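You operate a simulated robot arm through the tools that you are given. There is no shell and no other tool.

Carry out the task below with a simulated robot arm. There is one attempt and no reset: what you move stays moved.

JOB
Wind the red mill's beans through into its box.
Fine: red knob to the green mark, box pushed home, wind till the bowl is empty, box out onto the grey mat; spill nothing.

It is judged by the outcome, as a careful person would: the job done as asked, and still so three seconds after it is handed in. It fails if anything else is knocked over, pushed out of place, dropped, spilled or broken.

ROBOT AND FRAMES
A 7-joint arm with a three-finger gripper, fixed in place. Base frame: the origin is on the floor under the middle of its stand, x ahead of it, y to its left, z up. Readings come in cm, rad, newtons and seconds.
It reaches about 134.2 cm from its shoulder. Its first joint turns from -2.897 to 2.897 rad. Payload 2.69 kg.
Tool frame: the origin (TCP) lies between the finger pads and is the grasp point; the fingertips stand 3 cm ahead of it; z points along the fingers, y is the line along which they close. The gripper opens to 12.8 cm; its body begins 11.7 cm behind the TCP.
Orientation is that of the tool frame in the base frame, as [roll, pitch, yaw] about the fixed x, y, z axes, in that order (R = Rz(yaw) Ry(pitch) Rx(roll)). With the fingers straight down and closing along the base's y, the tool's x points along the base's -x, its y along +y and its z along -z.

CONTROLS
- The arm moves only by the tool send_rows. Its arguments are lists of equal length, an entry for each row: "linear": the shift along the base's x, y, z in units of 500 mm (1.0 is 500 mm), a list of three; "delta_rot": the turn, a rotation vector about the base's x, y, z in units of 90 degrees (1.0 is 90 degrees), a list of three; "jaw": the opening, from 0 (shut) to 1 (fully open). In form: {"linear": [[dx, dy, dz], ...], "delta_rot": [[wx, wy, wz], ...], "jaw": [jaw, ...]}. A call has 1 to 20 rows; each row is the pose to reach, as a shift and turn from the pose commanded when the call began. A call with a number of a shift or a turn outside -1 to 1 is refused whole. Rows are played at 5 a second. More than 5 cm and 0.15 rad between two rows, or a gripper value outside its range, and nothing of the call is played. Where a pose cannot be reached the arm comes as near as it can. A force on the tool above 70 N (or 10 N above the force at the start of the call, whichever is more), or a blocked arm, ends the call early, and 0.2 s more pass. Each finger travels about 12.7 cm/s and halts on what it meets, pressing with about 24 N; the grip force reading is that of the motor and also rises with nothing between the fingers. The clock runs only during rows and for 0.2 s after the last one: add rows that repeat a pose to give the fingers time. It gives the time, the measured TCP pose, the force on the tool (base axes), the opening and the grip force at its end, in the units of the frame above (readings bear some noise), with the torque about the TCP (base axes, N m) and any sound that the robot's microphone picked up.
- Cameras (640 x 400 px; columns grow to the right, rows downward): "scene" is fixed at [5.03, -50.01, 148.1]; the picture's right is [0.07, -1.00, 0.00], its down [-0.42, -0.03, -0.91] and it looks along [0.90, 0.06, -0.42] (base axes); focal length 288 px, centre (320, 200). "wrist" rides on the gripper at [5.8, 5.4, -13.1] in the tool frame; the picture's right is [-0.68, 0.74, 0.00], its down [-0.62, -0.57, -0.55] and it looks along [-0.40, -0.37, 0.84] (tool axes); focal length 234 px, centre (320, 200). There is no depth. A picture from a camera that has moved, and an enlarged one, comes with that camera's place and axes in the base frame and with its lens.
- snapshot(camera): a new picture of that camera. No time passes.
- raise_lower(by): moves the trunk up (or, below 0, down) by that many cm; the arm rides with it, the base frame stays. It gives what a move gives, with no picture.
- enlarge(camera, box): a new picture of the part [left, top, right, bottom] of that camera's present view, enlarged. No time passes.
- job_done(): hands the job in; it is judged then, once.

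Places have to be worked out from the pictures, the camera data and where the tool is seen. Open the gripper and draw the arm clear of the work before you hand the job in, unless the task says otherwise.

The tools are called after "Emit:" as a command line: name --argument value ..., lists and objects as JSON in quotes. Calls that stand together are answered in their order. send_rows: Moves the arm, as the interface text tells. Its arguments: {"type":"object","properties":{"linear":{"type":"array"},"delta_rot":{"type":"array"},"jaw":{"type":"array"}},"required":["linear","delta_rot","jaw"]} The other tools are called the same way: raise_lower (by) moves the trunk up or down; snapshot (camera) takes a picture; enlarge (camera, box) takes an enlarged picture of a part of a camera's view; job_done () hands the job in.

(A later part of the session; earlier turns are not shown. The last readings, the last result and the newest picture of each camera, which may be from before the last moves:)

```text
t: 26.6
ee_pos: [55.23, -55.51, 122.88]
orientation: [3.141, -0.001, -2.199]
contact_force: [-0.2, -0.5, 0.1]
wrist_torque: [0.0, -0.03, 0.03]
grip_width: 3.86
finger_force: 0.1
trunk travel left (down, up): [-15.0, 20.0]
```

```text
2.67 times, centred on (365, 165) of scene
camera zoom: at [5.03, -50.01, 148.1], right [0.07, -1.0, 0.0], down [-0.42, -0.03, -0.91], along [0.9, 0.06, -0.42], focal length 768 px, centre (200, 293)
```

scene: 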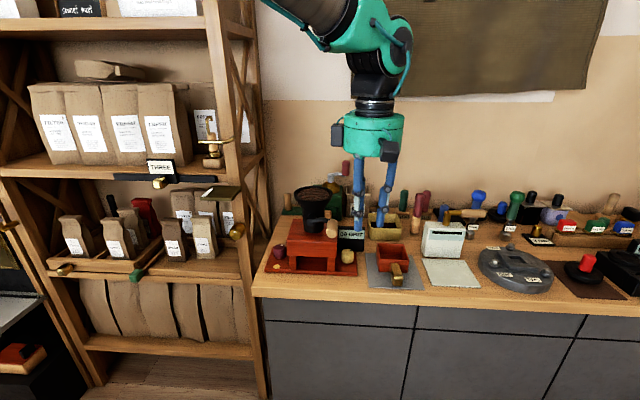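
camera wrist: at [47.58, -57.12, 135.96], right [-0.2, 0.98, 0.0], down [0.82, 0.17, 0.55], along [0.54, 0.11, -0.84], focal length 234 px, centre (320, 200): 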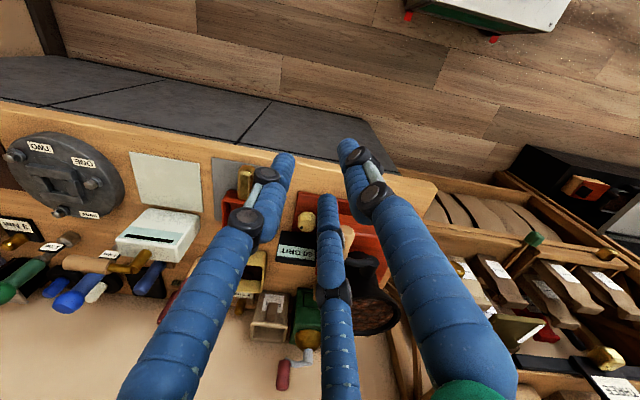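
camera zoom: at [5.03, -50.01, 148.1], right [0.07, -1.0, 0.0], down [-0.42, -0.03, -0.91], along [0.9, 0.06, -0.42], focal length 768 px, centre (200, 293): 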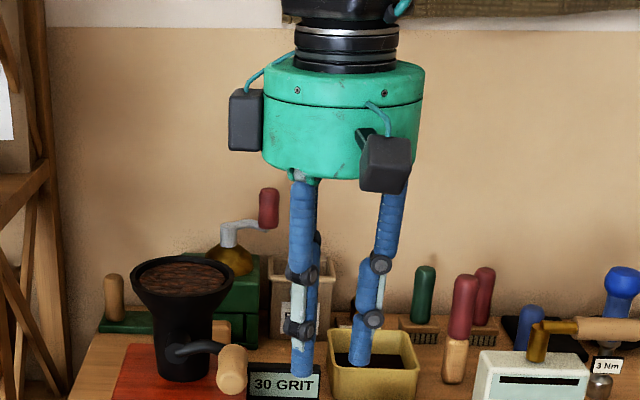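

Geometry so far: red knob centre about (82.4, -31.2) with its top at z≈95, the yellow disc at (76.9, -31.2), hopper rim left edge y≈-36.7 at z≈114, and the shelf flap at y≥-18.6. I'll grip the knob from above with the hand leaned back about 15° toward me, so the palm misses the hopper and post. First I yaw back to nearly default and half close.

Emit:
send_rows --linear '[[0.01, 0.05, 0.02], [0.02, 0.1, 0.03], [0.03, 0.15, 0.04], [0.04, 0.2, 0.04], [0.05, 0.25, 0.04], [0.06, 0.31, 0.04], [0.07, 0.37, 0.04], [0.08, 0.42, 0.04], [0.09, 0.46, 0.04], [0.09, 0.46, 0.04]]' --delta_rot '[[0, 0, -0.06], [0, 0, -0.12], [0, 0, -0.18], [0, 0, -0.24], [0, 0, -0.3], [0, 0, -0.36], [0, 0, -0.42], [0, 0, -0.48], [0, 0, -0.54], [0, 0, -0.545]]' --jaw '[0.3, 0.4, 0.5, 0.6, 0.6, 0.6, 0.6, 0.6, 0.6, 0.6]'

Emit:
send_rows --linear '[[0.06, 0.0, -0.01], [0.12, 0.0, -0.02], [0.19, 0.0, -0.03], [0.26, 0.0, -0.05], [0.32, 0.0, -0.07], [0.37, 0.0, -0.09], [0.4, 0.0, -0.11], [0.4, 0.0, -0.11]]' --delta_rot '[[0, -0.03, 0], [0, -0.06, 0], [0, -0.09, 0], [0, -0.12, 0], [0, -0.15, 0], [0, -0.17, 0], [0, -0.17, 0], [0, -0.17, 0]]' --jaw '[0.6, 0.6, 0.6, 0.6, 0.6, 0.6, 0.6, 0.6]'

Emit:
snapshot --camera "wrist"

Emit:
snapshot --camera "scene"

```text
t: 28.8
ee_pos: [59.81, -32.34, 124.92]
orientation: [3.141, -0.001, -3.056]
contact_force: [0.4, 0.6, -0.6]
wrist_torque: [-0.03, 0.01, -0.02]
grip_width: 7.69
finger_force: 0.1
trunk travel left (down, up): [-15.0, 20.0]
```

```text
t: 30.6
ee_pos: [79.83, -32.44, 119.59]
orientation: [-3.116, 0.266, -3.053]
contact_force: [0.0, -0.2, -1.4]
wrist_torque: [0.01, 0.03, 0.0]
grip_width: 7.68
finger_force: 0.0
trunk travel left (down, up): [-15.0, 20.0]
```

```text
taken
camera wrist: at [70.37, -27.6, 130.54], right [0.59, 0.79, 0.16], down [0.49, -0.51, 0.7], along [0.64, -0.34, -0.69], focal length 234 px, centre (320, 200)
```

wrist: 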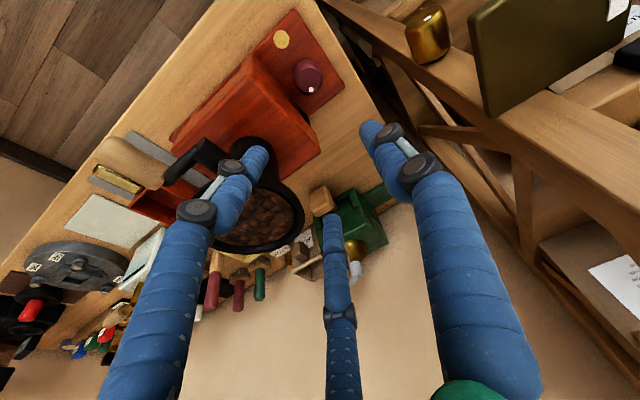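

```text
taken
```

scene: 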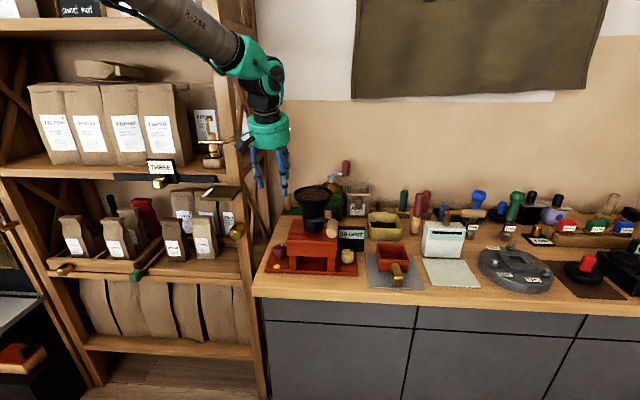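

Good view: the shelf post's right face is about y≈-20.5 for x≥84, leaving room. I enlarge the knob and disc here to refine positions and the dot angle.

Emit:
enlarge --camera "wrist" --box '[255, 15, 355, 115]'

```text
4.00 times, centred on (305, 65) of wrist
camera zoom: at [70.37, -27.6, 130.54], right [0.59, 0.79, 0.16], down [0.49, -0.51, 0.7], along [0.64, -0.34, -0.69], focal length 937 px, centre (380, 740)
```

zoom: 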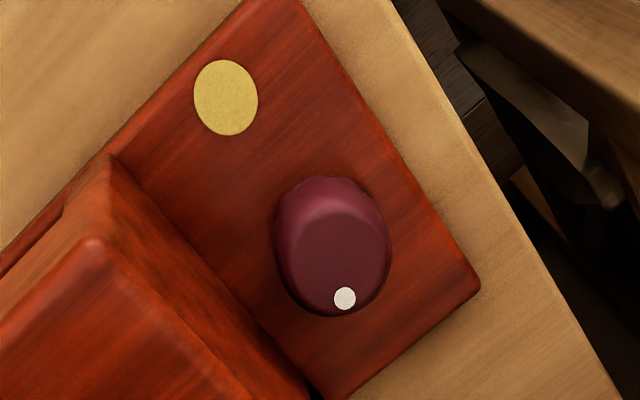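

Refined: knob centre about (82.55, -31.35), dot at about -27° from +x, disc at (77.1, -31.3). I close to about 5.8 cm opening, align over the knob and come down to z≈103 first.

Emit:
send_rows --linear '[[0.01, 0.005, -0.04], [0.02, 0.01, -0.1], [0.03, 0.015, -0.16], [0.04, 0.02, -0.22], [0.045, 0.022, -0.28], [0.045, 0.022, -0.32], [0.045, 0.022, -0.32]]' --delta_rot '[[0, 0, 0], [0, 0, 0], [0, 0, 0], [0, 0, 0], [0, 0, 0], [0, 0, 0], [0, 0, 0]]' --jaw '[0.5, 0.45, 0.45, 0.45, 0.45, 0.45, 0.45]'

Emit:
snapshot --camera "wrist"

Emit:
enlarge --camera "scene" --box '[220, 150, 350, 290]'

```text
t: 32.2
ee_pos: [82.34, -31.21, 103.28]
orientation: [-3.12, 0.266, -3.054]
contact_force: [-0.2, 0.5, 0.2]
wrist_torque: [0.04, -0.01, -0.01]
grip_width: 5.78
finger_force: 0.1
trunk travel left (down, up): [-15.0, 20.0]
```

```text
taken
camera wrist: at [72.86, -26.4, 114.34], right [0.59, 0.79, 0.16], down [0.49, -0.51, 0.7], along [0.64, -0.34, -0.69], focal length 234 px, centre (320, 200)
```

wrist: 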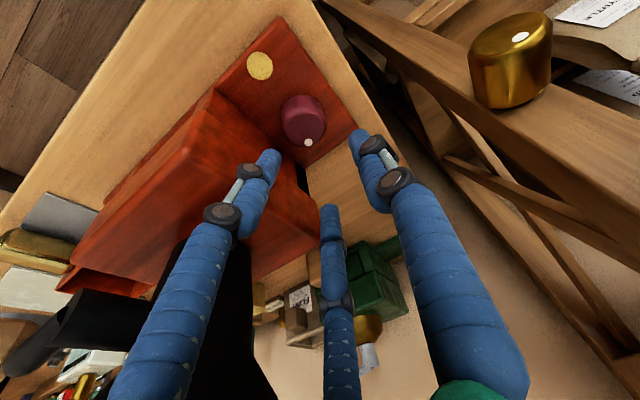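

```text
2.86 times, centred on (285, 220) of scene
camera zoom: at [5.03, -50.01, 148.1], right [0.07, -1.0, 0.0], down [-0.42, -0.03, -0.91], along [0.9, 0.06, -0.42], focal length 823 px, centre (420, 143)
```

zoom: 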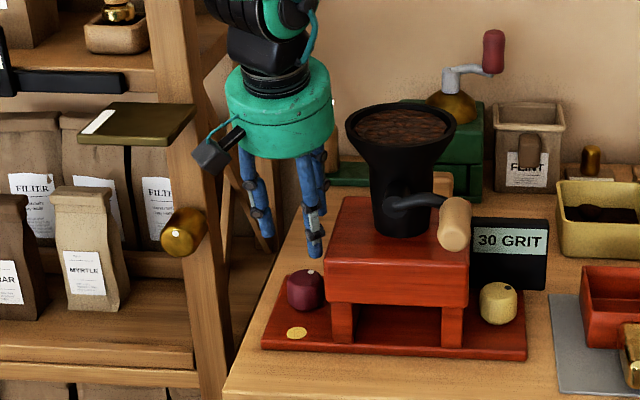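

Palm and camera box clear the hopper and post. I lower the last 7.7 cm so the fingers straddle the knob, tips just above the plate.

Emit:
send_rows --linear '[[-0.001, -0.001, -0.03], [-0.002, -0.002, -0.06], [-0.003, -0.003, -0.09], [-0.004, -0.003, -0.12], [-0.004, -0.003, -0.145], [-0.004, -0.003, -0.154], [-0.004, -0.003, -0.154]]' --delta_rot '[[0, 0, 0], [0, 0, 0], [0, 0, 0], [0, 0, 0], [0, 0, 0], [0, 0, 0], [0, 0, 0]]' --jaw '[0.45, 0.45, 0.45, 0.45, 0.45, 0.45, 0.45]'

Emit:
enlarge --camera "wrist" --box '[220, 60, 420, 260]'

Emit:
enlarge --camera "scene" --box '[250, 200, 330, 280]'

```text
t: 33.8
ee_pos: [81.92, -31.55, 95.88]
orientation: [-3.119, 0.265, -3.052]
contact_force: [0.6, -1.0, 0.6]
wrist_torque: [-0.01, 0.03, -0.01]
grip_width: 5.76
finger_force: 0.0
trunk travel left (down, up): [-15.0, 20.0]
```

```text
2.00 times, centred on (320, 160) of wrist
camera zoom: at [72.49, -26.72, 106.81], right [0.59, 0.79, 0.16], down [0.49, -0.51, 0.7], along [0.64, -0.34, -0.69], focal length 468 px, centre (320, 280)
```

zoom: 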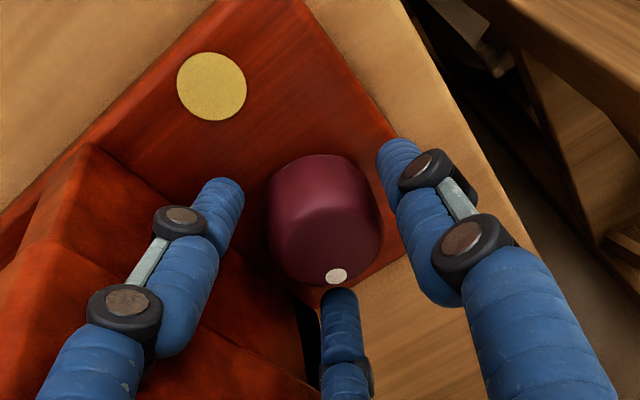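

```text
5.00 times, centred on (290, 240) of scene
camera zoom: at [5.03, -50.01, 148.1], right [0.07, -1.0, 0.0], down [-0.42, -0.03, -0.91], along [0.9, 0.06, -0.42], focal length 1440 px, centre (470, 0)
```

zoom: 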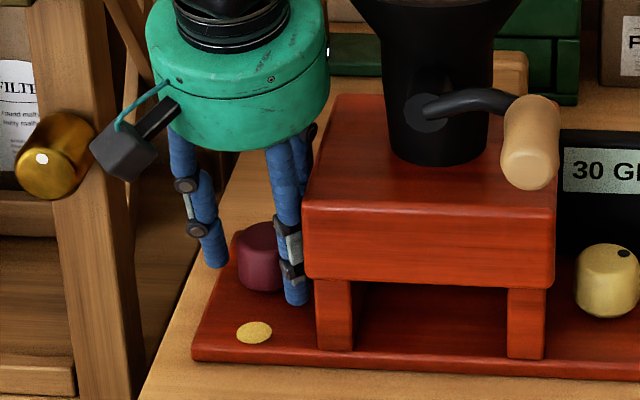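

The knob sits between the three fingers with no contact. I close on it.

Emit:
send_rows --linear '[[0, 0, 0], [0, 0, 0], [0, 0, 0], [0, 0, 0]]' --delta_rot '[[0, 0, 0], [0, 0, 0], [0, 0, 0], [0, 0, 0]]' --jaw '[0.35, 0.25, 0.2, 0.2]'

Emit:
enlarge --camera "wrist" --box '[220, 60, 420, 260]'

```text
t: 34.8
ee_pos: [81.83, -31.47, 95.82]
orientation: [-3.117, 0.265, -3.052]
contact_force: [-4.7, 9.0, 1.0]
wrist_torque: [0.51, 0.68, 0.06]
grip_width: 4.37
finger_force: 44.8
trunk travel left (down, up): [-15.0, 20.0]
```

```text
2.00 times, centred on (320, 160) of wrist
camera zoom: at [72.43, -26.65, 106.81], right [0.59, 0.79, 0.16], down [0.49, -0.51, 0.7], along [0.64, -0.33, -0.69], focal length 468 px, centre (320, 280)
```

zoom: 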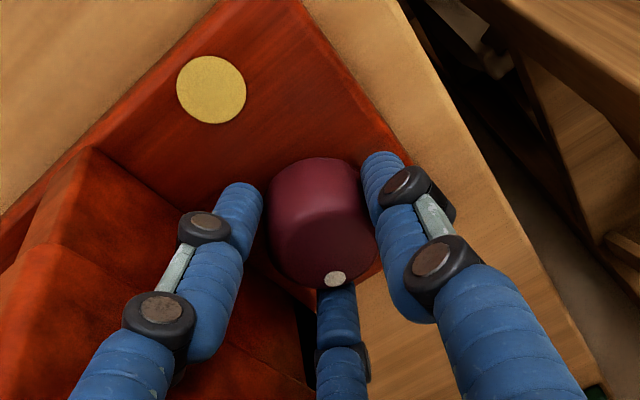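

Gripped at 4.37 cm, but with a side load of (-4.7, 9) N on the tool, so I'm slightly off-centre. I nudge about 0.2 cm in +y and 0.1 cm in -x to balance it.

Emit:
send_rows --linear '[[-0.001, 0.002, 0], [-0.002, 0.004, 0], [-0.002, 0.004, 0]]' --delta_rot '[[0, 0, 0], [0, 0, 0], [0, 0, 0]]' --jaw '[0.2, 0.2, 0.2]'

```text
t: 35.6
ee_pos: [81.93, -31.34, 95.64]
orientation: [-3.116, 0.267, -3.054]
contact_force: [4.4, -12.3, -5.9]
wrist_torque: [-0.6, 0.13, -0.06]
grip_width: 4.38
finger_force: 45.1
trunk travel left (down, up): [-15.0, 20.0]
```

The load flipped sign, so the balance point is in between; I go back a little over half.

Emit:
send_rows --linear '[[0.001, -0.0023, 0.001], [0.001, -0.0023, 0.001]]' --delta_rot '[[0, 0, 0], [0, 0, 0]]' --jaw '[0.2, 0.2]'

```text
t: 36.2
ee_pos: [81.96, -31.4, 95.74]
orientation: [-3.117, 0.267, -3.052]
contact_force: [9.5, -8.0, -6.1]
wrist_torque: [-0.09, 0.09, -0.03]
grip_width: 4.4
finger_force: 45.1
trunk travel left (down, up): [-15.0, 20.0]
```

Residual load is small. I try a first 10° clockwise turn about the vertical to see how the knob responds.

Emit:
send_rows --linear '[[0.001, 0.0006, 0], [0.001, 0.0012, 0], [0.001, 0.0017, 0], [0.001, 0.0017, 0]]' --delta_rot '[[0, 0, -0.037], [0, 0, -0.074], [0, 0, -0.111], [0, 0, -0.111]]' --jaw '[0.2, 0.2, 0.2, 0.2]'

Emit:
enlarge --camera "wrist" --box '[220, 60, 420, 260]'

Emit:
enlarge --camera "scene" --box '[250, 200, 330, 280]'

```text
t: 37.2
ee_pos: [81.96, -31.3, 95.68]
orientation: [-3.119, 0.267, 3.056]
contact_force: [7.3, -7.5, -3.4]
wrist_torque: [0.12, 0.49, -0.09]
grip_width: 4.36
finger_force: 45.0
trunk travel left (down, up): [-15.0, 20.0]
```

```text
2.00 times, centred on (320, 160) of wrist
camera zoom: at [73.39, -24.95, 106.82], right [0.72, 0.68, 0.16], down [0.4, -0.59, 0.7], along [0.57, -0.44, -0.69], focal length 468 px, centre (320, 280)
```

zoom: 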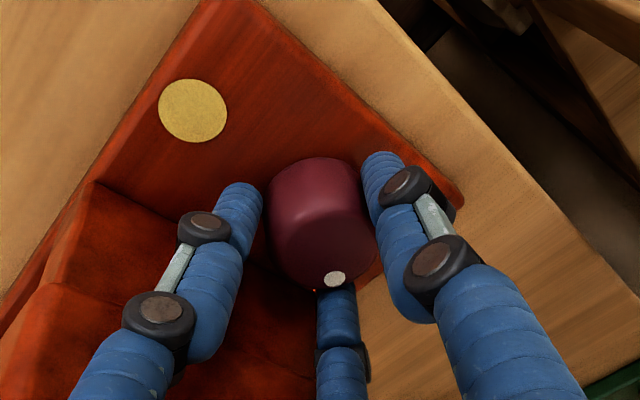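

```text
5.00 times, centred on (290, 240) of scene
camera zoom: at [5.03, -50.01, 148.1], right [0.07, -1.0, 0.0], down [-0.42, -0.03, -0.91], along [0.9, 0.06, -0.42], focal length 1440 px, centre (470, 0)
```

zoom: 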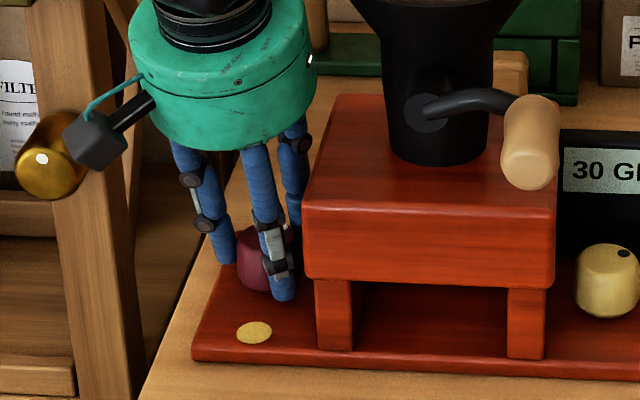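

The knob turns with the fingers, with negligible torque. I continue another 15° clockwise, then will re-grip for further strokes.

Emit:
send_rows --linear '[[0.0, 0.0008, 0], [0.0, 0.0016, 0], [0.001, 0.0025, 0], [0.001, 0.0025, 0]]' --delta_rot '[[0, 0, -0.056], [0, 0, -0.112], [0, 0, -0.167], [0, 0, -0.167]]' --jaw '[0.2, 0.2, 0.2, 0.2]'

Emit:
snapshot --camera "wrist"

Emit:
enlarge --camera "scene" --box '[220, 170, 350, 280]'

```text
t: 38.2
ee_pos: [81.74, -31.16, 95.69]
orientation: [-3.117, 0.266, 2.794]
contact_force: [3.1, -7.6, -1.6]
wrist_torque: [-0.06, 0.5, -0.06]
grip_width: 4.34
finger_force: 44.3
trunk travel left (down, up): [-15.0, 20.0]
```

```text
taken
camera wrist: at [75.38, -22.8, 106.83], right [0.87, 0.47, 0.16], down [0.23, -0.67, 0.7], along [0.44, -0.57, -0.69], focal length 234 px, centre (320, 200)
```

wrist: 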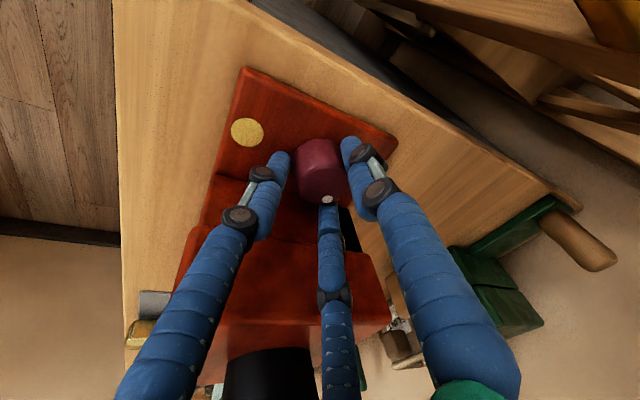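

```text
3.64 times, centred on (285, 225) of scene
camera zoom: at [5.03, -50.01, 148.1], right [0.07, -1.0, 0.0], down [-0.42, -0.03, -0.91], along [0.9, 0.06, -0.42], focal length 1048 px, centre (447, 109)
```

zoom: 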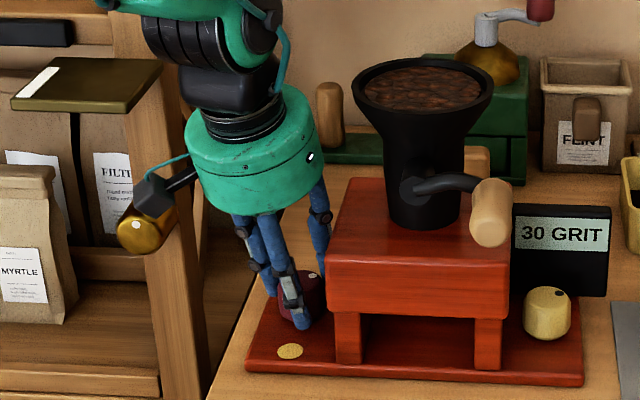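

At yaw -20° now with good clearance. I open slightly, swing back 30°, and re-grip for the next stroke.

Emit:
send_rows --linear '[[0, 0, 0], [0, 0, 0], [0.001, -0.0015, 0], [0.002, -0.003, 0], [0.003, -0.0045, 0], [0.003, -0.006, 0], [0.003, -0.006, 0], [0.003, -0.006, 0], [0.003, -0.006, 0], [0.003, -0.006, 0]]' --delta_rot '[[0, 0, 0], [0, 0, 0], [0, 0, 0.083], [0, 0, 0.167], [0, 0, 0.25], [0, 0, 0.333], [0, 0, 0.333], [0, 0, 0.333], [0, 0, 0.333], [0, 0, 0.333]]' --jaw '[0.42, 0.42, 0.42, 0.42, 0.42, 0.42, 0.42, 0.3, 0.2, 0.2]'

Emit:
enlarge --camera "wrist" --box '[220, 60, 420, 260]'

```text
t: 40.4
ee_pos: [81.96, -31.43, 95.86]
orientation: [-3.119, 0.263, -2.966]
contact_force: [-9.6, 4.8, 1.5]
wrist_torque: [0.2, 0.75, 0.08]
grip_width: 4.31
finger_force: 45.0
trunk travel left (down, up): [-15.0, 20.0]
```

```text
2.00 times, centred on (320, 160) of wrist
camera zoom: at [72.08, -27.53, 106.84], right [0.52, 0.84, 0.16], down [0.54, -0.47, 0.7], along [0.67, -0.28, -0.69], focal length 468 px, centre (320, 280)
```

zoom: 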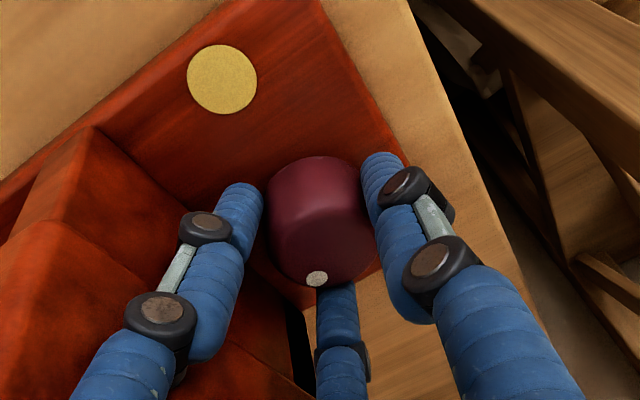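

The knob stayed put during the re-grip (dot moved about 30° relative to the fingers). Next clockwise stroke of 30°.

Emit:
send_rows --linear '[[0, 0.001, 0], [-0.001, 0.002, 0], [-0.001, 0.003, 0], [-0.002, 0.004, 0], [-0.002, 0.005, 0], [-0.002, 0.005, 0]]' --delta_rot '[[0, 0, -0.067], [0, 0, -0.133], [0, 0, -0.2], [0, 0, -0.267], [0, 0, -0.333], [0, 0, -0.333]]' --jaw '[0.2, 0.2, 0.2, 0.2, 0.2, 0.2]'

Emit:
enlarge --camera "wrist" --box '[220, 60, 420, 260]'

```text
t: 41.8
ee_pos: [81.96, -31.23, 95.85]
orientation: [-3.118, 0.268, 2.794]
contact_force: [1.4, 15.0, -4.2]
wrist_torque: [0.61, 0.03, 0.09]
grip_width: 4.32
finger_force: 44.5
trunk travel left (down, up): [-15.0, 20.0]
```

```text
2.00 times, centred on (320, 160) of wrist
camera zoom: at [75.39, -22.82, 106.84], right [0.87, 0.47, 0.16], down [0.23, -0.67, 0.7], along [0.44, -0.57, -0.69], focal length 468 px, centre (320, 280)
```

zoom: 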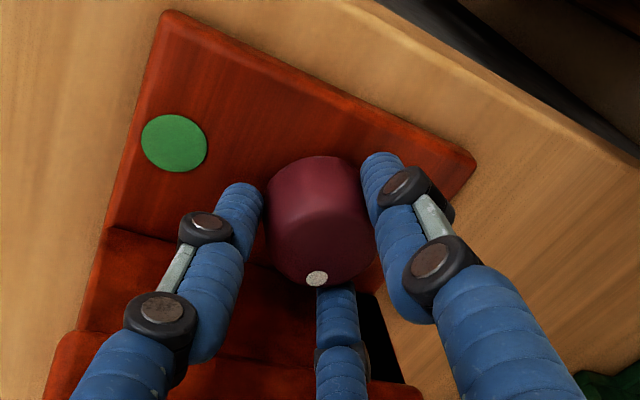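

The mark has turned green, so the disc is an indicator that changes with the knob. To avoid sitting on the edge of the setting, I probe its extent with small steps, first 6° further clockwise.

Emit:
send_rows --linear '[[0, 0.0005, 0], [0, 0.001, 0], [0, 0.001, 0]]' --delta_rot '[[0, 0, -0.033], [0, 0, -0.067], [0, 0, -0.067]]' --jaw '[0.2, 0.2, 0.2]'

Emit:
enlarge --camera "wrist" --box '[220, 60, 420, 260]'

```text
t: 42.6
ee_pos: [81.95, -31.16, 95.9]
orientation: [-3.118, 0.267, 2.689]
contact_force: [4.8, 15.1, -1.1]
wrist_torque: [0.63, 0.14, 0.12]
grip_width: 4.32
finger_force: 44.9
trunk travel left (down, up): [-15.0, 20.0]
```

```text
2.00 times, centred on (320, 160) of wrist
camera zoom: at [76.31, -22.11, 106.84], right [0.91, 0.37, 0.16], down [0.16, -0.69, 0.7], along [0.38, -0.62, -0.69], focal length 468 px, centre (320, 280)
```

zoom: 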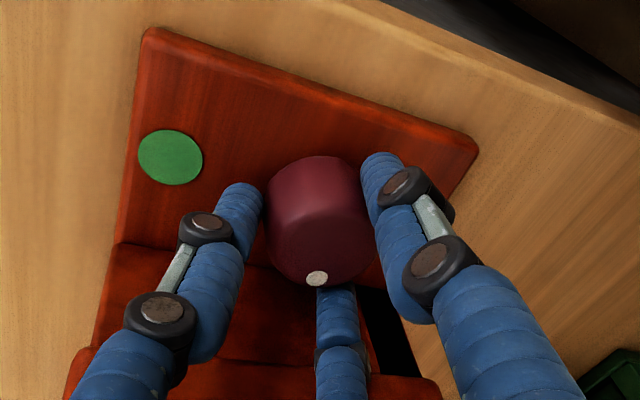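

Still green 6° further on. Now I go back the other way past where I was, to find the near edge.

Emit:
send_rows --linear '[[0, -0.0005, 0], [0, -0.001, 0], [0, -0.0015, 0], [0, -0.002, 0], [0, -0.002, 0]]' --delta_rot '[[0, 0, 0.033], [0, 0, 0.067], [0, 0, 0.1], [0, 0, 0.144], [0, 0, 0.144]]' --jaw '[0.2, 0.2, 0.2, 0.2, 0.2]'

Emit:
enlarge --camera "wrist" --box '[220, 60, 420, 260]'

```text
t: 43.8
ee_pos: [81.94, -31.3, 95.82]
orientation: [-3.118, 0.266, 2.916]
contact_force: [0.4, 7.3, 4.5]
wrist_torque: [0.41, 0.47, 0.06]
grip_width: 4.3
finger_force: 45.4
trunk travel left (down, up): [-15.0, 20.0]
```

```text
2.00 times, centred on (320, 160) of wrist
camera zoom: at [74.4, -23.75, 106.84], right [0.81, 0.57, 0.16], down [0.31, -0.64, 0.7], along [0.5, -0.52, -0.69], focal length 468 px, centre (320, 280)
```

zoom: 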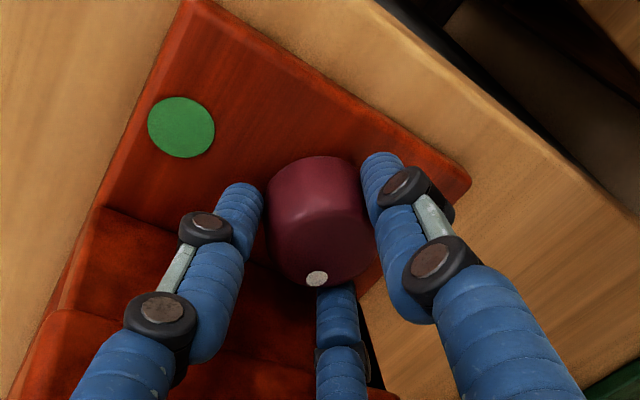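

Green still at total about -48°. Another 7° back.

Emit:
send_rows --linear '[[0, -0.0005, 0], [0, -0.001, 0], [0, -0.001, 0]]' --delta_rot '[[0, 0, 0.039], [0, 0, 0.078], [0, 0, 0.078]]' --jaw '[0.2, 0.2, 0.2]'

Emit:
enlarge --camera "wrist" --box '[220, 60, 420, 260]'

```text
t: 44.6
ee_pos: [81.94, -31.32, 95.79]
orientation: [-3.12, 0.265, 3.04]
contact_force: [-4.6, -3.5, -1.2]
wrist_torque: [-0.07, 0.48, 0.02]
grip_width: 4.3
finger_force: 45.6
trunk travel left (down, up): [-15.0, 20.0]
```

```text
2.00 times, centred on (320, 160) of wrist
camera zoom: at [73.55, -24.81, 106.86], right [0.73, 0.66, 0.16], down [0.39, -0.6, 0.7], along [0.56, -0.45, -0.69], focal length 468 px, centre (320, 280)
```

zoom: 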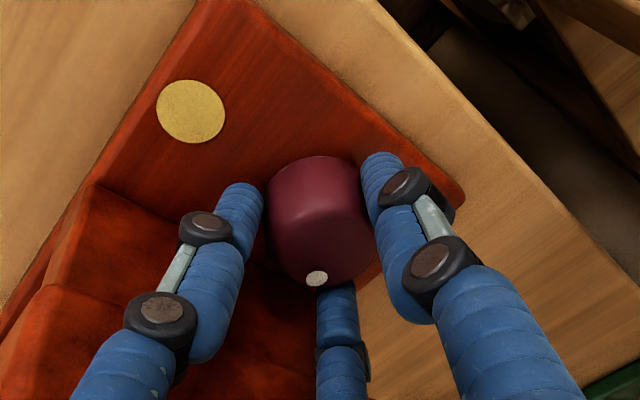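

Yellow again here, so the edge is at yaw about -9° and green runs beyond -26°. I go forward to about yaw -26 again, then re-grip to probe the far edge.

Emit:
send_rows --linear '[[0, 0.0008, 0], [0, 0.0016, 0], [0, 0.0024, 0], [0, 0.0032, 0], [0, 0.0032, 0], [0, 0.0032, 0], [0, 0.0032, 0]]' --delta_rot '[[0, 0, -0.055], [0, 0, -0.11], [0, 0, -0.165], [0, 0, -0.222], [0, 0, -0.222], [0, 0, -0.222], [0, 0, -0.222]]' --jaw '[0.2, 0.2, 0.2, 0.2, 0.2, 0.42, 0.42]'

Emit:
send_rows --linear '[[0.001, -0.0015, 0], [0.001, -0.003, 0], [0.002, -0.0045, 0], [0.002, -0.006, 0], [0.002, -0.006, 0], [0.002, -0.006, 0], [0.002, -0.006, 0], [0.002, -0.006, 0]]' --delta_rot '[[0, 0, 0.083], [0, 0, 0.167], [0, 0, 0.25], [0, 0, 0.333], [0, 0, 0.333], [0, 0, 0.333], [0, 0, 0.333], [0, 0, 0.333]]' --jaw '[0.42, 0.42, 0.42, 0.42, 0.42, 0.3, 0.2, 0.2]'

Emit:
enlarge --camera "wrist" --box '[220, 60, 420, 260]'

```text
t: 46.2
ee_pos: [81.88, -31.24, 95.93]
orientation: [-3.116, 0.268, 2.691]
contact_force: [-0.4, 0.4, 0.1]
wrist_torque: [-0.02, -0.01, -0.01]
grip_width: 5.35
finger_force: 0.0
trunk travel left (down, up): [-15.0, 20.0]
```

```text
t: 48.0
ee_pos: [81.96, -31.36, 95.71]
orientation: [-3.118, 0.267, -3.073]
contact_force: [-2.1, 0.1, 1.6]
wrist_torque: [0.21, 0.52, 0.01]
grip_width: 4.32
finger_force: 45.0
trunk travel left (down, up): [-15.0, 20.0]
```

```text
2.00 times, centred on (320, 160) of wrist
camera zoom: at [72.56, -26.48, 106.78], right [0.6, 0.78, 0.16], down [0.48, -0.52, 0.7], along [0.63, -0.35, -0.69], focal length 468 px, centre (320, 280)
```

zoom: 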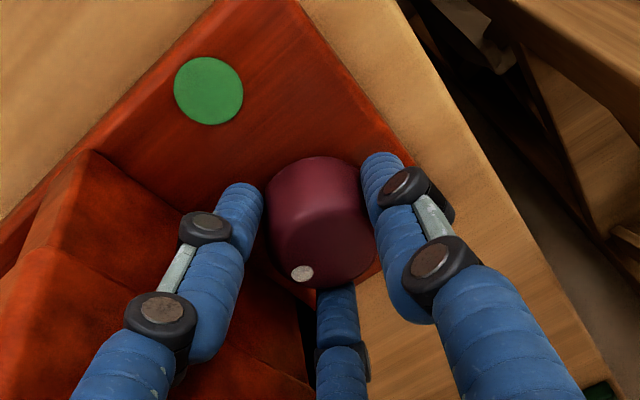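

Green holds with the knob freed and re-gripped. I probe forward 8°.

Emit:
send_rows --linear '[[0, 0.0006, 0], [0, 0.0012, 0], [0, 0.0012, 0]]' --delta_rot '[[0, 0, -0.045], [0, 0, -0.089], [0, 0, -0.089]]' --jaw '[0.2, 0.2, 0.2]'

Emit:
enlarge --camera "wrist" --box '[220, 60, 420, 260]'

```text
t: 48.8
ee_pos: [81.9, -31.36, 95.81]
orientation: [-3.117, 0.265, 3.073]
contact_force: [-13.3, -3.7, 2.3]
wrist_torque: [0.11, 1.17, -0.05]
grip_width: 4.32
finger_force: 44.8
trunk travel left (down, up): [-15.0, 20.0]
```

```text
2.00 times, centred on (320, 160) of wrist
camera zoom: at [73.35, -25.13, 106.79], right [0.71, 0.69, 0.16], down [0.41, -0.58, 0.7], along [0.58, -0.43, -0.69], focal length 468 px, centre (320, 280)
```

zoom: 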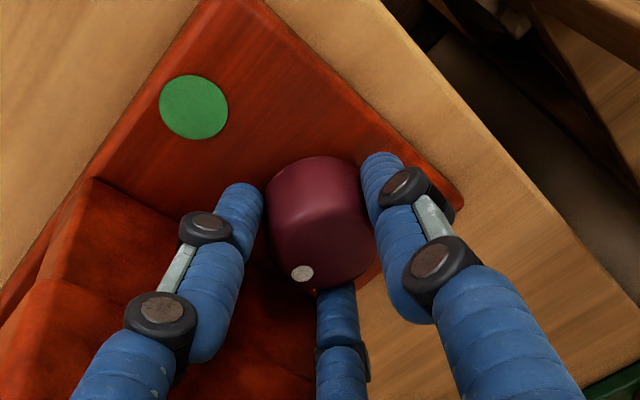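

Still green at about -69° total. Another 8°.

Emit:
send_rows --linear '[[0, 0.0006, 0], [0, 0.0012, 0], [0, 0.0012, 0]]' --delta_rot '[[0, 0, -0.045], [0, 0, -0.089], [0, 0, -0.089]]' --jaw '[0.2, 0.2, 0.2]'

Emit:
enlarge --camera "wrist" --box '[220, 60, 420, 260]'

```text
t: 49.6
ee_pos: [81.92, -31.27, 95.67]
orientation: [-3.118, 0.266, 2.933]
contact_force: [-17.4, 2.5, -0.7]
wrist_torque: [0.48, 0.87, 0.01]
grip_width: 4.29
finger_force: 45.1
trunk travel left (down, up): [-15.0, 20.0]
```

```text
2.00 times, centred on (320, 160) of wrist
camera zoom: at [74.32, -23.91, 106.79], right [0.8, 0.58, 0.16], down [0.32, -0.63, 0.7], along [0.51, -0.51, -0.69], focal length 468 px, centre (320, 280)
```

zoom: 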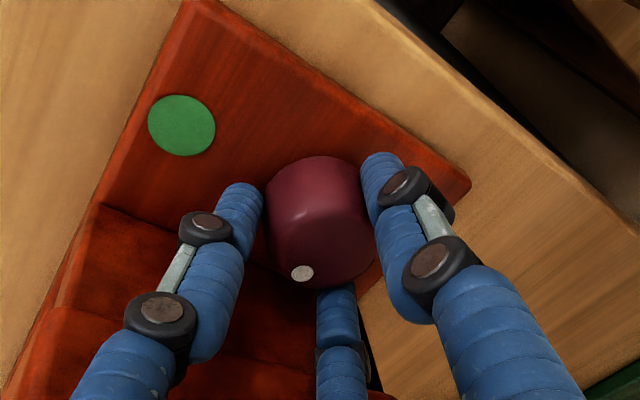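

Green at about -77° too. One more step to look for the far edge.

Emit:
send_rows --linear '[[0, 0.0006, 0], [0, 0.0012, 0], [0, 0.0012, 0]]' --delta_rot '[[0, 0, -0.045], [0, 0, -0.1], [0, 0, -0.1]]' --jaw '[0.2, 0.2, 0.2]'

Emit:
enlarge --camera "wrist" --box '[220, 60, 420, 260]'

```text
t: 50.4
ee_pos: [81.87, -31.2, 95.82]
orientation: [-3.12, 0.266, 2.775]
contact_force: [-22.4, 4.8, -1.6]
wrist_torque: [0.45, 1.09, 0.01]
grip_width: 4.31
finger_force: 45.2
trunk travel left (down, up): [-15.0, 20.0]
```

```text
2.00 times, centred on (320, 160) of wrist
camera zoom: at [75.59, -22.72, 106.79], right [0.88, 0.45, 0.16], down [0.22, -0.68, 0.7], along [0.43, -0.58, -0.69], focal length 468 px, centre (320, 280)
```

zoom: 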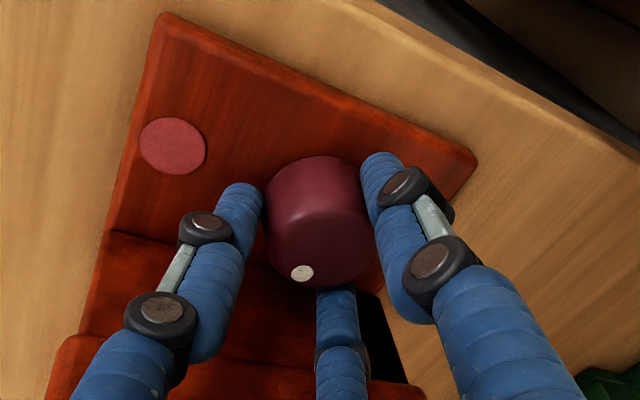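

It turned red at about -86°, so the green band runs from roughly -45° to -81°, with its centre near -63°. I turn back 23° to sit mid-band.

Emit:
send_rows --linear '[[0.0005, -0.001, 0], [0.001, -0.002, 0], [0.0015, -0.003, 0], [0.002, -0.004, 0], [0.002, -0.004, 0]]' --delta_rot '[[0, 0, 0.064], [0, 0, 0.128], [0, 0, 0.192], [0, 0, 0.256], [0, 0, 0.256]]' --jaw '[0.2, 0.2, 0.2, 0.2, 0.2]'

Emit:
send_rows --linear '[[0, 0, 0], [0, 0, 0], [0, 0, 0], [0, 0, 0]]' --delta_rot '[[0, 0, 0], [0, 0, 0], [0, 0, 0], [0, 0, 0]]' --jaw '[0.3, 0.45, 0.45, 0.45]'

Emit:
enlarge --camera "wrist" --box '[220, 60, 420, 260]'

```text
t: 51.6
ee_pos: [81.93, -31.46, 95.78]
orientation: [-3.118, 0.265, -3.103]
contact_force: [-16.6, 13.6, -8.0]
wrist_torque: [0.46, 0.72, 0.09]
grip_width: 4.29
finger_force: 45.0
trunk travel left (down, up): [-15.0, 20.0]
```

```text
t: 52.6
ee_pos: [81.98, -31.6, 95.83]
orientation: [-3.117, 0.266, -3.104]
contact_force: [-0.5, -0.5, -0.3]
wrist_torque: [0.02, -0.02, -0.02]
grip_width: 5.75
finger_force: 0.1
trunk travel left (down, up): [-15.0, 20.0]
```

```text
2.00 times, centred on (320, 160) of wrist
camera zoom: at [72.84, -26.21, 106.86], right [0.63, 0.76, 0.16], down [0.47, -0.54, 0.7], along [0.62, -0.37, -0.69], focal length 468 px, centre (320, 280)
```

zoom: 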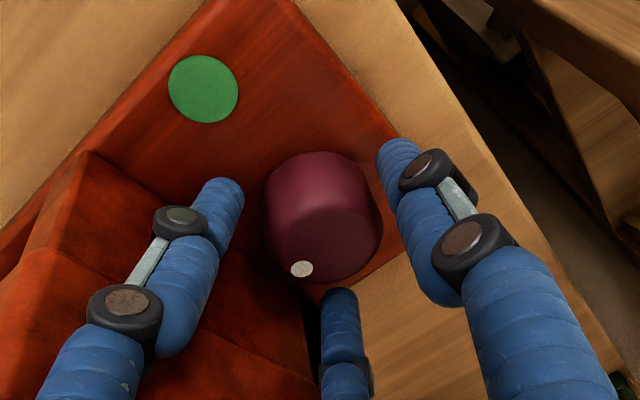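

Green and released, forces zero. I lift straight up off the knob, then back away toward the robot.

Emit:
send_rows --linear '[[0, 0, 0.03], [0, 0, 0.07], [0, 0, 0.11], [-0.02, 0, 0.17], [-0.05, 0, 0.24], [-0.09, 0, 0.31], [-0.14, 0, 0.37], [-0.2, 0, 0.43], [-0.27, 0, 0.48], [-0.35, -0.01, 0.51], [-0.43, -0.03, 0.53], [-0.43, -0.03, 0.53]]' --delta_rot '[[0, 0, 0], [0, 0, 0], [0, 0, 0], [0, 0, 0], [0, 0.03, 0], [0, 0.06, 0], [0, 0.09, 0], [0, 0.12, 0], [0, 0.15, 0], [0, 0.17, 0], [0, 0.17, 0], [0, 0.17, 0]]' --jaw '[0.45, 0.45, 0.45, 0.45, 0.45, 0.45, 0.45, 0.45, 0.45, 0.45, 0.45, 0.45]'

Emit:
enlarge --camera "scene" --box '[250, 190, 420, 300]'

```text
t: 55.2
ee_pos: [60.31, -33.11, 122.42]
orientation: [-3.127, 0.0, -3.107]
contact_force: [-1.1, -0.4, 0.9]
wrist_torque: [0.04, -0.1, 0.0]
grip_width: 5.75
finger_force: 0.0
trunk travel left (down, up): [-15.0, 20.0]
```

```text
3.64 times, centred on (335, 245) of scene
camera zoom: at [5.03, -50.01, 148.1], right [0.07, -1.0, 0.0], down [-0.42, -0.03, -0.91], along [0.9, 0.06, -0.42], focal length 1048 px, centre (266, 36)
```

zoom: 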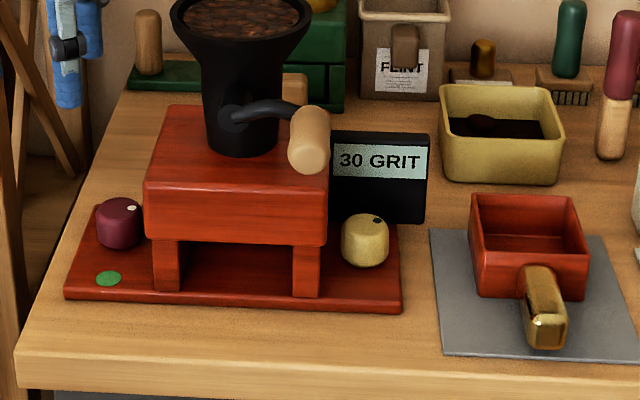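

Mark is green from the scene camera too. Next is the box. I'll take its handle with the hand horizontal (fingers pointing +x, thumb on top), which also suits the crank. First I yaw -90° while moving over in front of the mat, still high.

Emit:
send_rows --linear '[[-0.02, -0.05, 0], [-0.04, -0.1, 0], [-0.06, -0.15, 0], [-0.08, -0.2, 0], [-0.1, -0.25, 0], [-0.12, -0.31, 0], [-0.14, -0.37, 0], [-0.16, -0.43, 0], [-0.18, -0.49, 0], [-0.2, -0.54, 0], [-0.2, -0.58, 0], [-0.2, -0.58, 0]]' --delta_rot '[[0, 0, -0.09], [0, 0, -0.18], [0, 0, -0.27], [0, 0, -0.36], [0, 0, -0.45], [0, 0, -0.54], [0, 0, -0.63], [0, 0, -0.72], [0, 0, -0.81], [0, 0, -0.9], [0, 0, -0.99], [0, 0, -0.99]]' --jaw '[0.5, 0.5, 0.6, 0.6, 0.6, 0.6, 0.6, 0.6, 0.6, 0.6, 0.6, 0.6]'

Emit:
send_rows --linear '[[0, 0, 0], [0, 0, 0], [0, 0, 0], [0, 0, 0], [0, 0, 0], [0, 0, 0], [0, 0, 0], [0, 0, 0], [0, 0, 0], [0, 0, 0], [0, 0, 0], [0, 0, 0]]' --delta_rot '[[0, -0.09, 0], [0, -0.18, 0], [0, -0.27, 0], [0, -0.36, 0], [0, -0.45, 0], [0, -0.54, 0], [0, -0.63, 0], [0, -0.72, 0], [0, -0.81, 0], [0, -0.9, 0], [0, -0.99, 0], [0, -0.99, 0]]' --jaw '[0.6, 0.6, 0.6, 0.6, 0.6, 0.6, 0.6, 0.6, 0.6, 0.6, 0.6, 0.6]'

Emit:
snapshot --camera "wrist"

Emit:
snapshot --camera "scene"

```text
t: 57.8
ee_pos: [50.86, -62.05, 122.11]
orientation: [-3.126, -0.003, 1.62]
contact_force: [0.1, -0.4, -0.6]
wrist_torque: [0.06, 0.0, 0.01]
grip_width: 7.7
finger_force: 0.1
trunk travel left (down, up): [-15.0, 20.0]
```

```text
t: 60.4
ee_pos: [50.64, -62.13, 122.27]
orientation: [1.597, 0.052, 1.572]
contact_force: [0.3, -0.8, 0.0]
wrist_torque: [-0.03, -0.07, 0.04]
grip_width: 7.7
finger_force: 0.0
trunk travel left (down, up): [-15.0, 20.0]
```

```text
taken
camera wrist: at [37.73, -56.03, 127.77], right [0.02, -0.64, 0.77], down [-0.56, -0.64, -0.52], along [0.83, -0.42, -0.37], focal length 234 px, centre (320, 200)
```

wrist: 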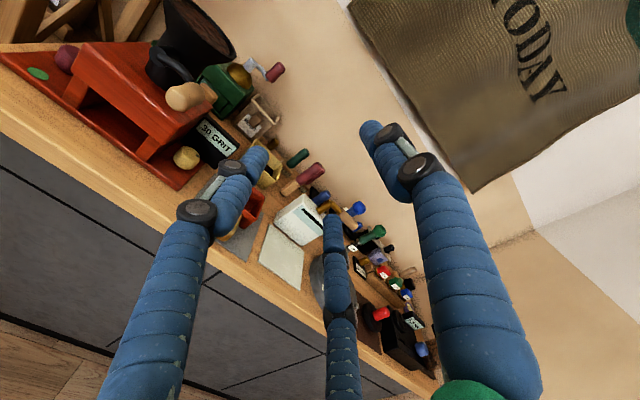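

```text
taken
```

scene: 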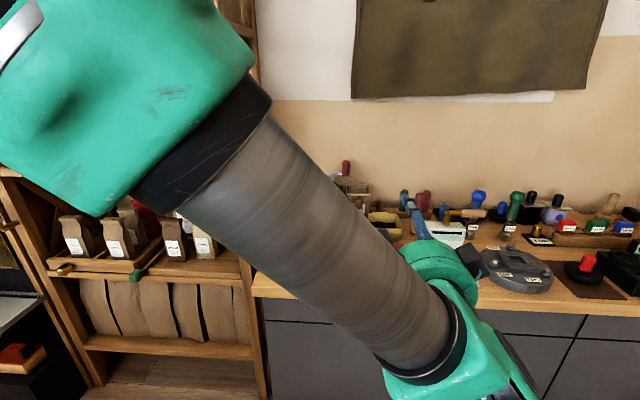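

The horizontal pose works. I trim the 3° tilt and come down in front of the box handle, about 15 cm short of it, for a straight look along the fingers.

Emit:
send_rows --linear '[[0.015, -0.02, -0.07], [0.03, -0.04, -0.14], [0.045, -0.06, -0.21], [0.06, -0.08, -0.28], [0.075, -0.1, -0.35], [0.09, -0.105, -0.41], [0.09, -0.105, -0.44], [0.09, -0.105, -0.44]]' --delta_rot '[[0.01, -0.005, 0], [0.02, -0.01, 0], [0.033, -0.0165, 0], [0.033, -0.0165, 0], [0.033, -0.0165, 0], [0.033, -0.0165, 0], [0.033, -0.0165, 0], [0.033, -0.0165, 0]]' --jaw '[0.6, 0.6, 0.6, 0.6, 0.6, 0.6, 0.6, 0.6]'

Emit:
snapshot --camera "wrist"

Emit:
snapshot --camera "scene"

```text
t: 62.2
ee_pos: [55.18, -67.43, 100.44]
orientation: [1.573, -0.003, 1.573]
contact_force: [0.2, 0.4, 0.0]
wrist_torque: [-0.01, 0.0, 0.01]
grip_width: 7.7
finger_force: 0.1
trunk travel left (down, up): [-15.0, 20.0]
```

```text
taken
camera wrist: at [42.06, -61.66, 105.85], right [0.0, -0.68, 0.74], down [-0.55, -0.62, -0.56], along [0.84, -0.4, -0.37], focal length 234 px, centre (320, 200)
```

wrist: 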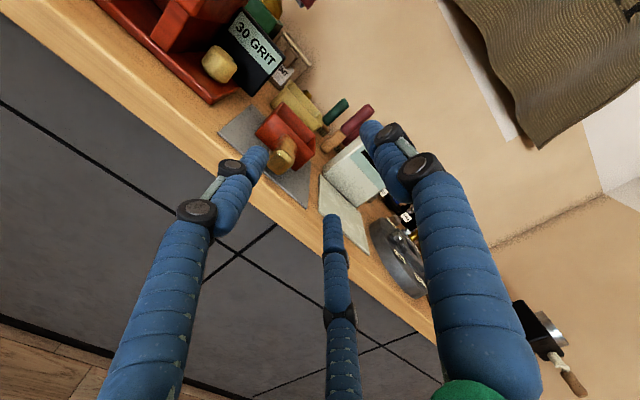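

```text
taken
```

scene: 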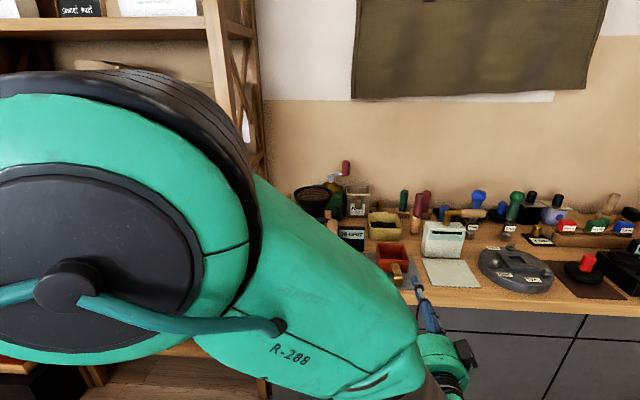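

The hand is now level in front of the box. I enlarge to locate the handle accurately.

Emit:
enlarge --camera "wrist" --box '[210, 70, 370, 220]'

Emit:
enlarge --camera "scene" --box '[360, 220, 460, 320]'

```text
2.67 times, centred on (290, 145) of wrist
camera zoom: at [42.06, -61.66, 105.85], right [0.0, -0.68, 0.74], down [-0.55, -0.62, -0.56], along [0.84, -0.4, -0.37], focal length 624 px, centre (400, 347)
```

zoom: 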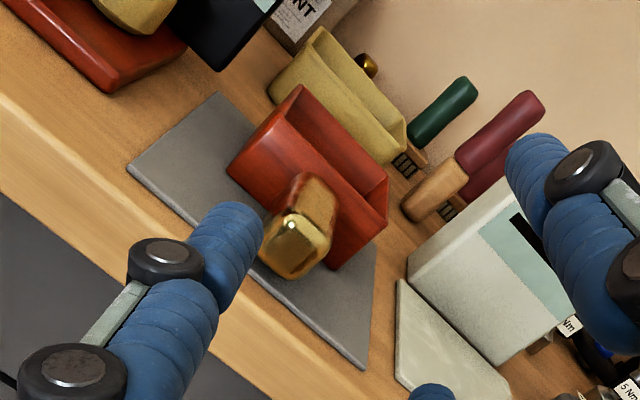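

```text
4.00 times, centred on (410, 270) of scene
camera zoom: at [5.03, -50.01, 148.1], right [0.07, -1.0, 0.0], down [-0.42, -0.03, -0.91], along [0.9, 0.06, -0.42], focal length 1152 px, centre (-40, -80)
```

zoom: 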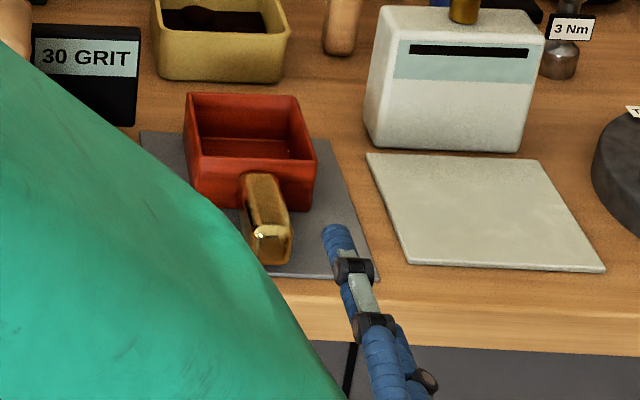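

From both views the handle's front end is about (69.5–70.7, -67.3, ~93.7). I close to about 6.4 cm opening and advance to just short of it at near grasp height, then look again.

Emit:
send_rows --linear '[[0.02, 0.001, -0.03], [0.05, 0.002, -0.06], [0.08, 0.002, -0.085], [0.11, 0.002, -0.1], [0.14, 0.002, -0.1], [0.165, 0.002, -0.1], [0.165, 0.002, -0.1]]' --delta_rot '[[0, 0, 0], [0, 0, 0], [0, 0, 0], [0, 0, 0], [0, 0, 0], [0, 0, 0], [0, 0, 0]]' --jaw '[0.55, 0.5, 0.5, 0.5, 0.5, 0.5, 0.5]'

Emit:
snapshot --camera "wrist"

Emit:
enlarge --camera "wrist" --box '[220, 80, 400, 240]'

Emit:
enlarge --camera "scene" --box '[360, 220, 460, 320]'

```text
t: 63.8
ee_pos: [63.55, -67.16, 95.23]
orientation: [1.574, -0.001, 1.574]
contact_force: [0.7, 0.2, 0.2]
wrist_torque: [0.01, 0.02, 0.03]
grip_width: 6.41
finger_force: 0.0
trunk travel left (down, up): [-15.0, 20.0]
```

```text
taken
camera wrist: at [50.44, -61.46, 100.75], right [0.0, -0.68, 0.74], down [-0.55, -0.62, -0.56], along [0.83, -0.4, -0.38], focal length 234 px, centre (320, 200)
```

wrist: 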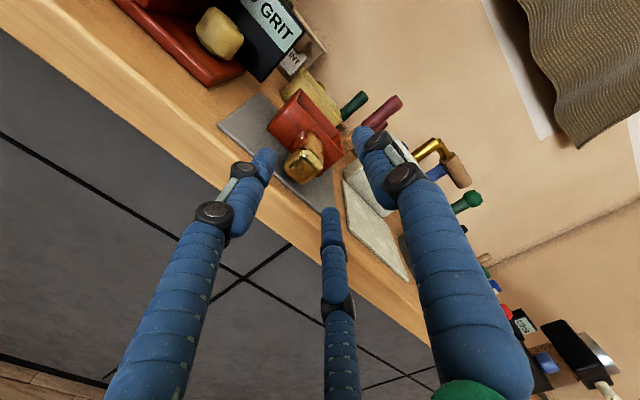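

```text
2.50 times, centred on (310, 160) of wrist
camera zoom: at [50.44, -61.46, 100.75], right [0.0, -0.68, 0.74], down [-0.55, -0.62, -0.56], along [0.83, -0.4, -0.38], focal length 585 px, centre (345, 300)
```

zoom: 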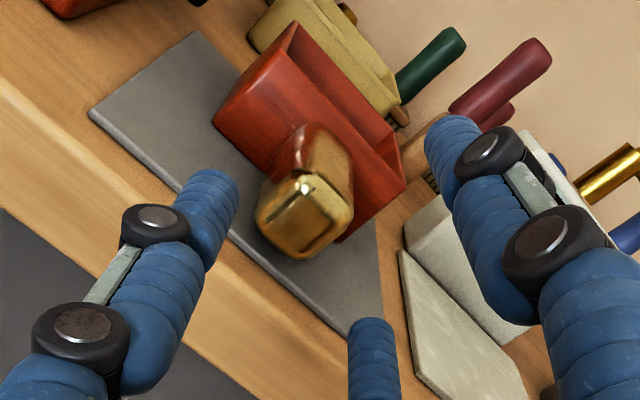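

```text
4.00 times, centred on (410, 270) of scene
camera zoom: at [5.03, -50.01, 148.1], right [0.07, -1.0, 0.0], down [-0.42, -0.03, -0.91], along [0.9, 0.06, -0.42], focal length 1152 px, centre (-40, -80)
```

zoom: 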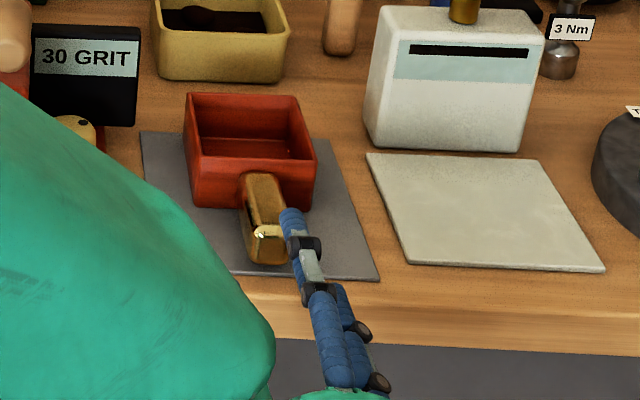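

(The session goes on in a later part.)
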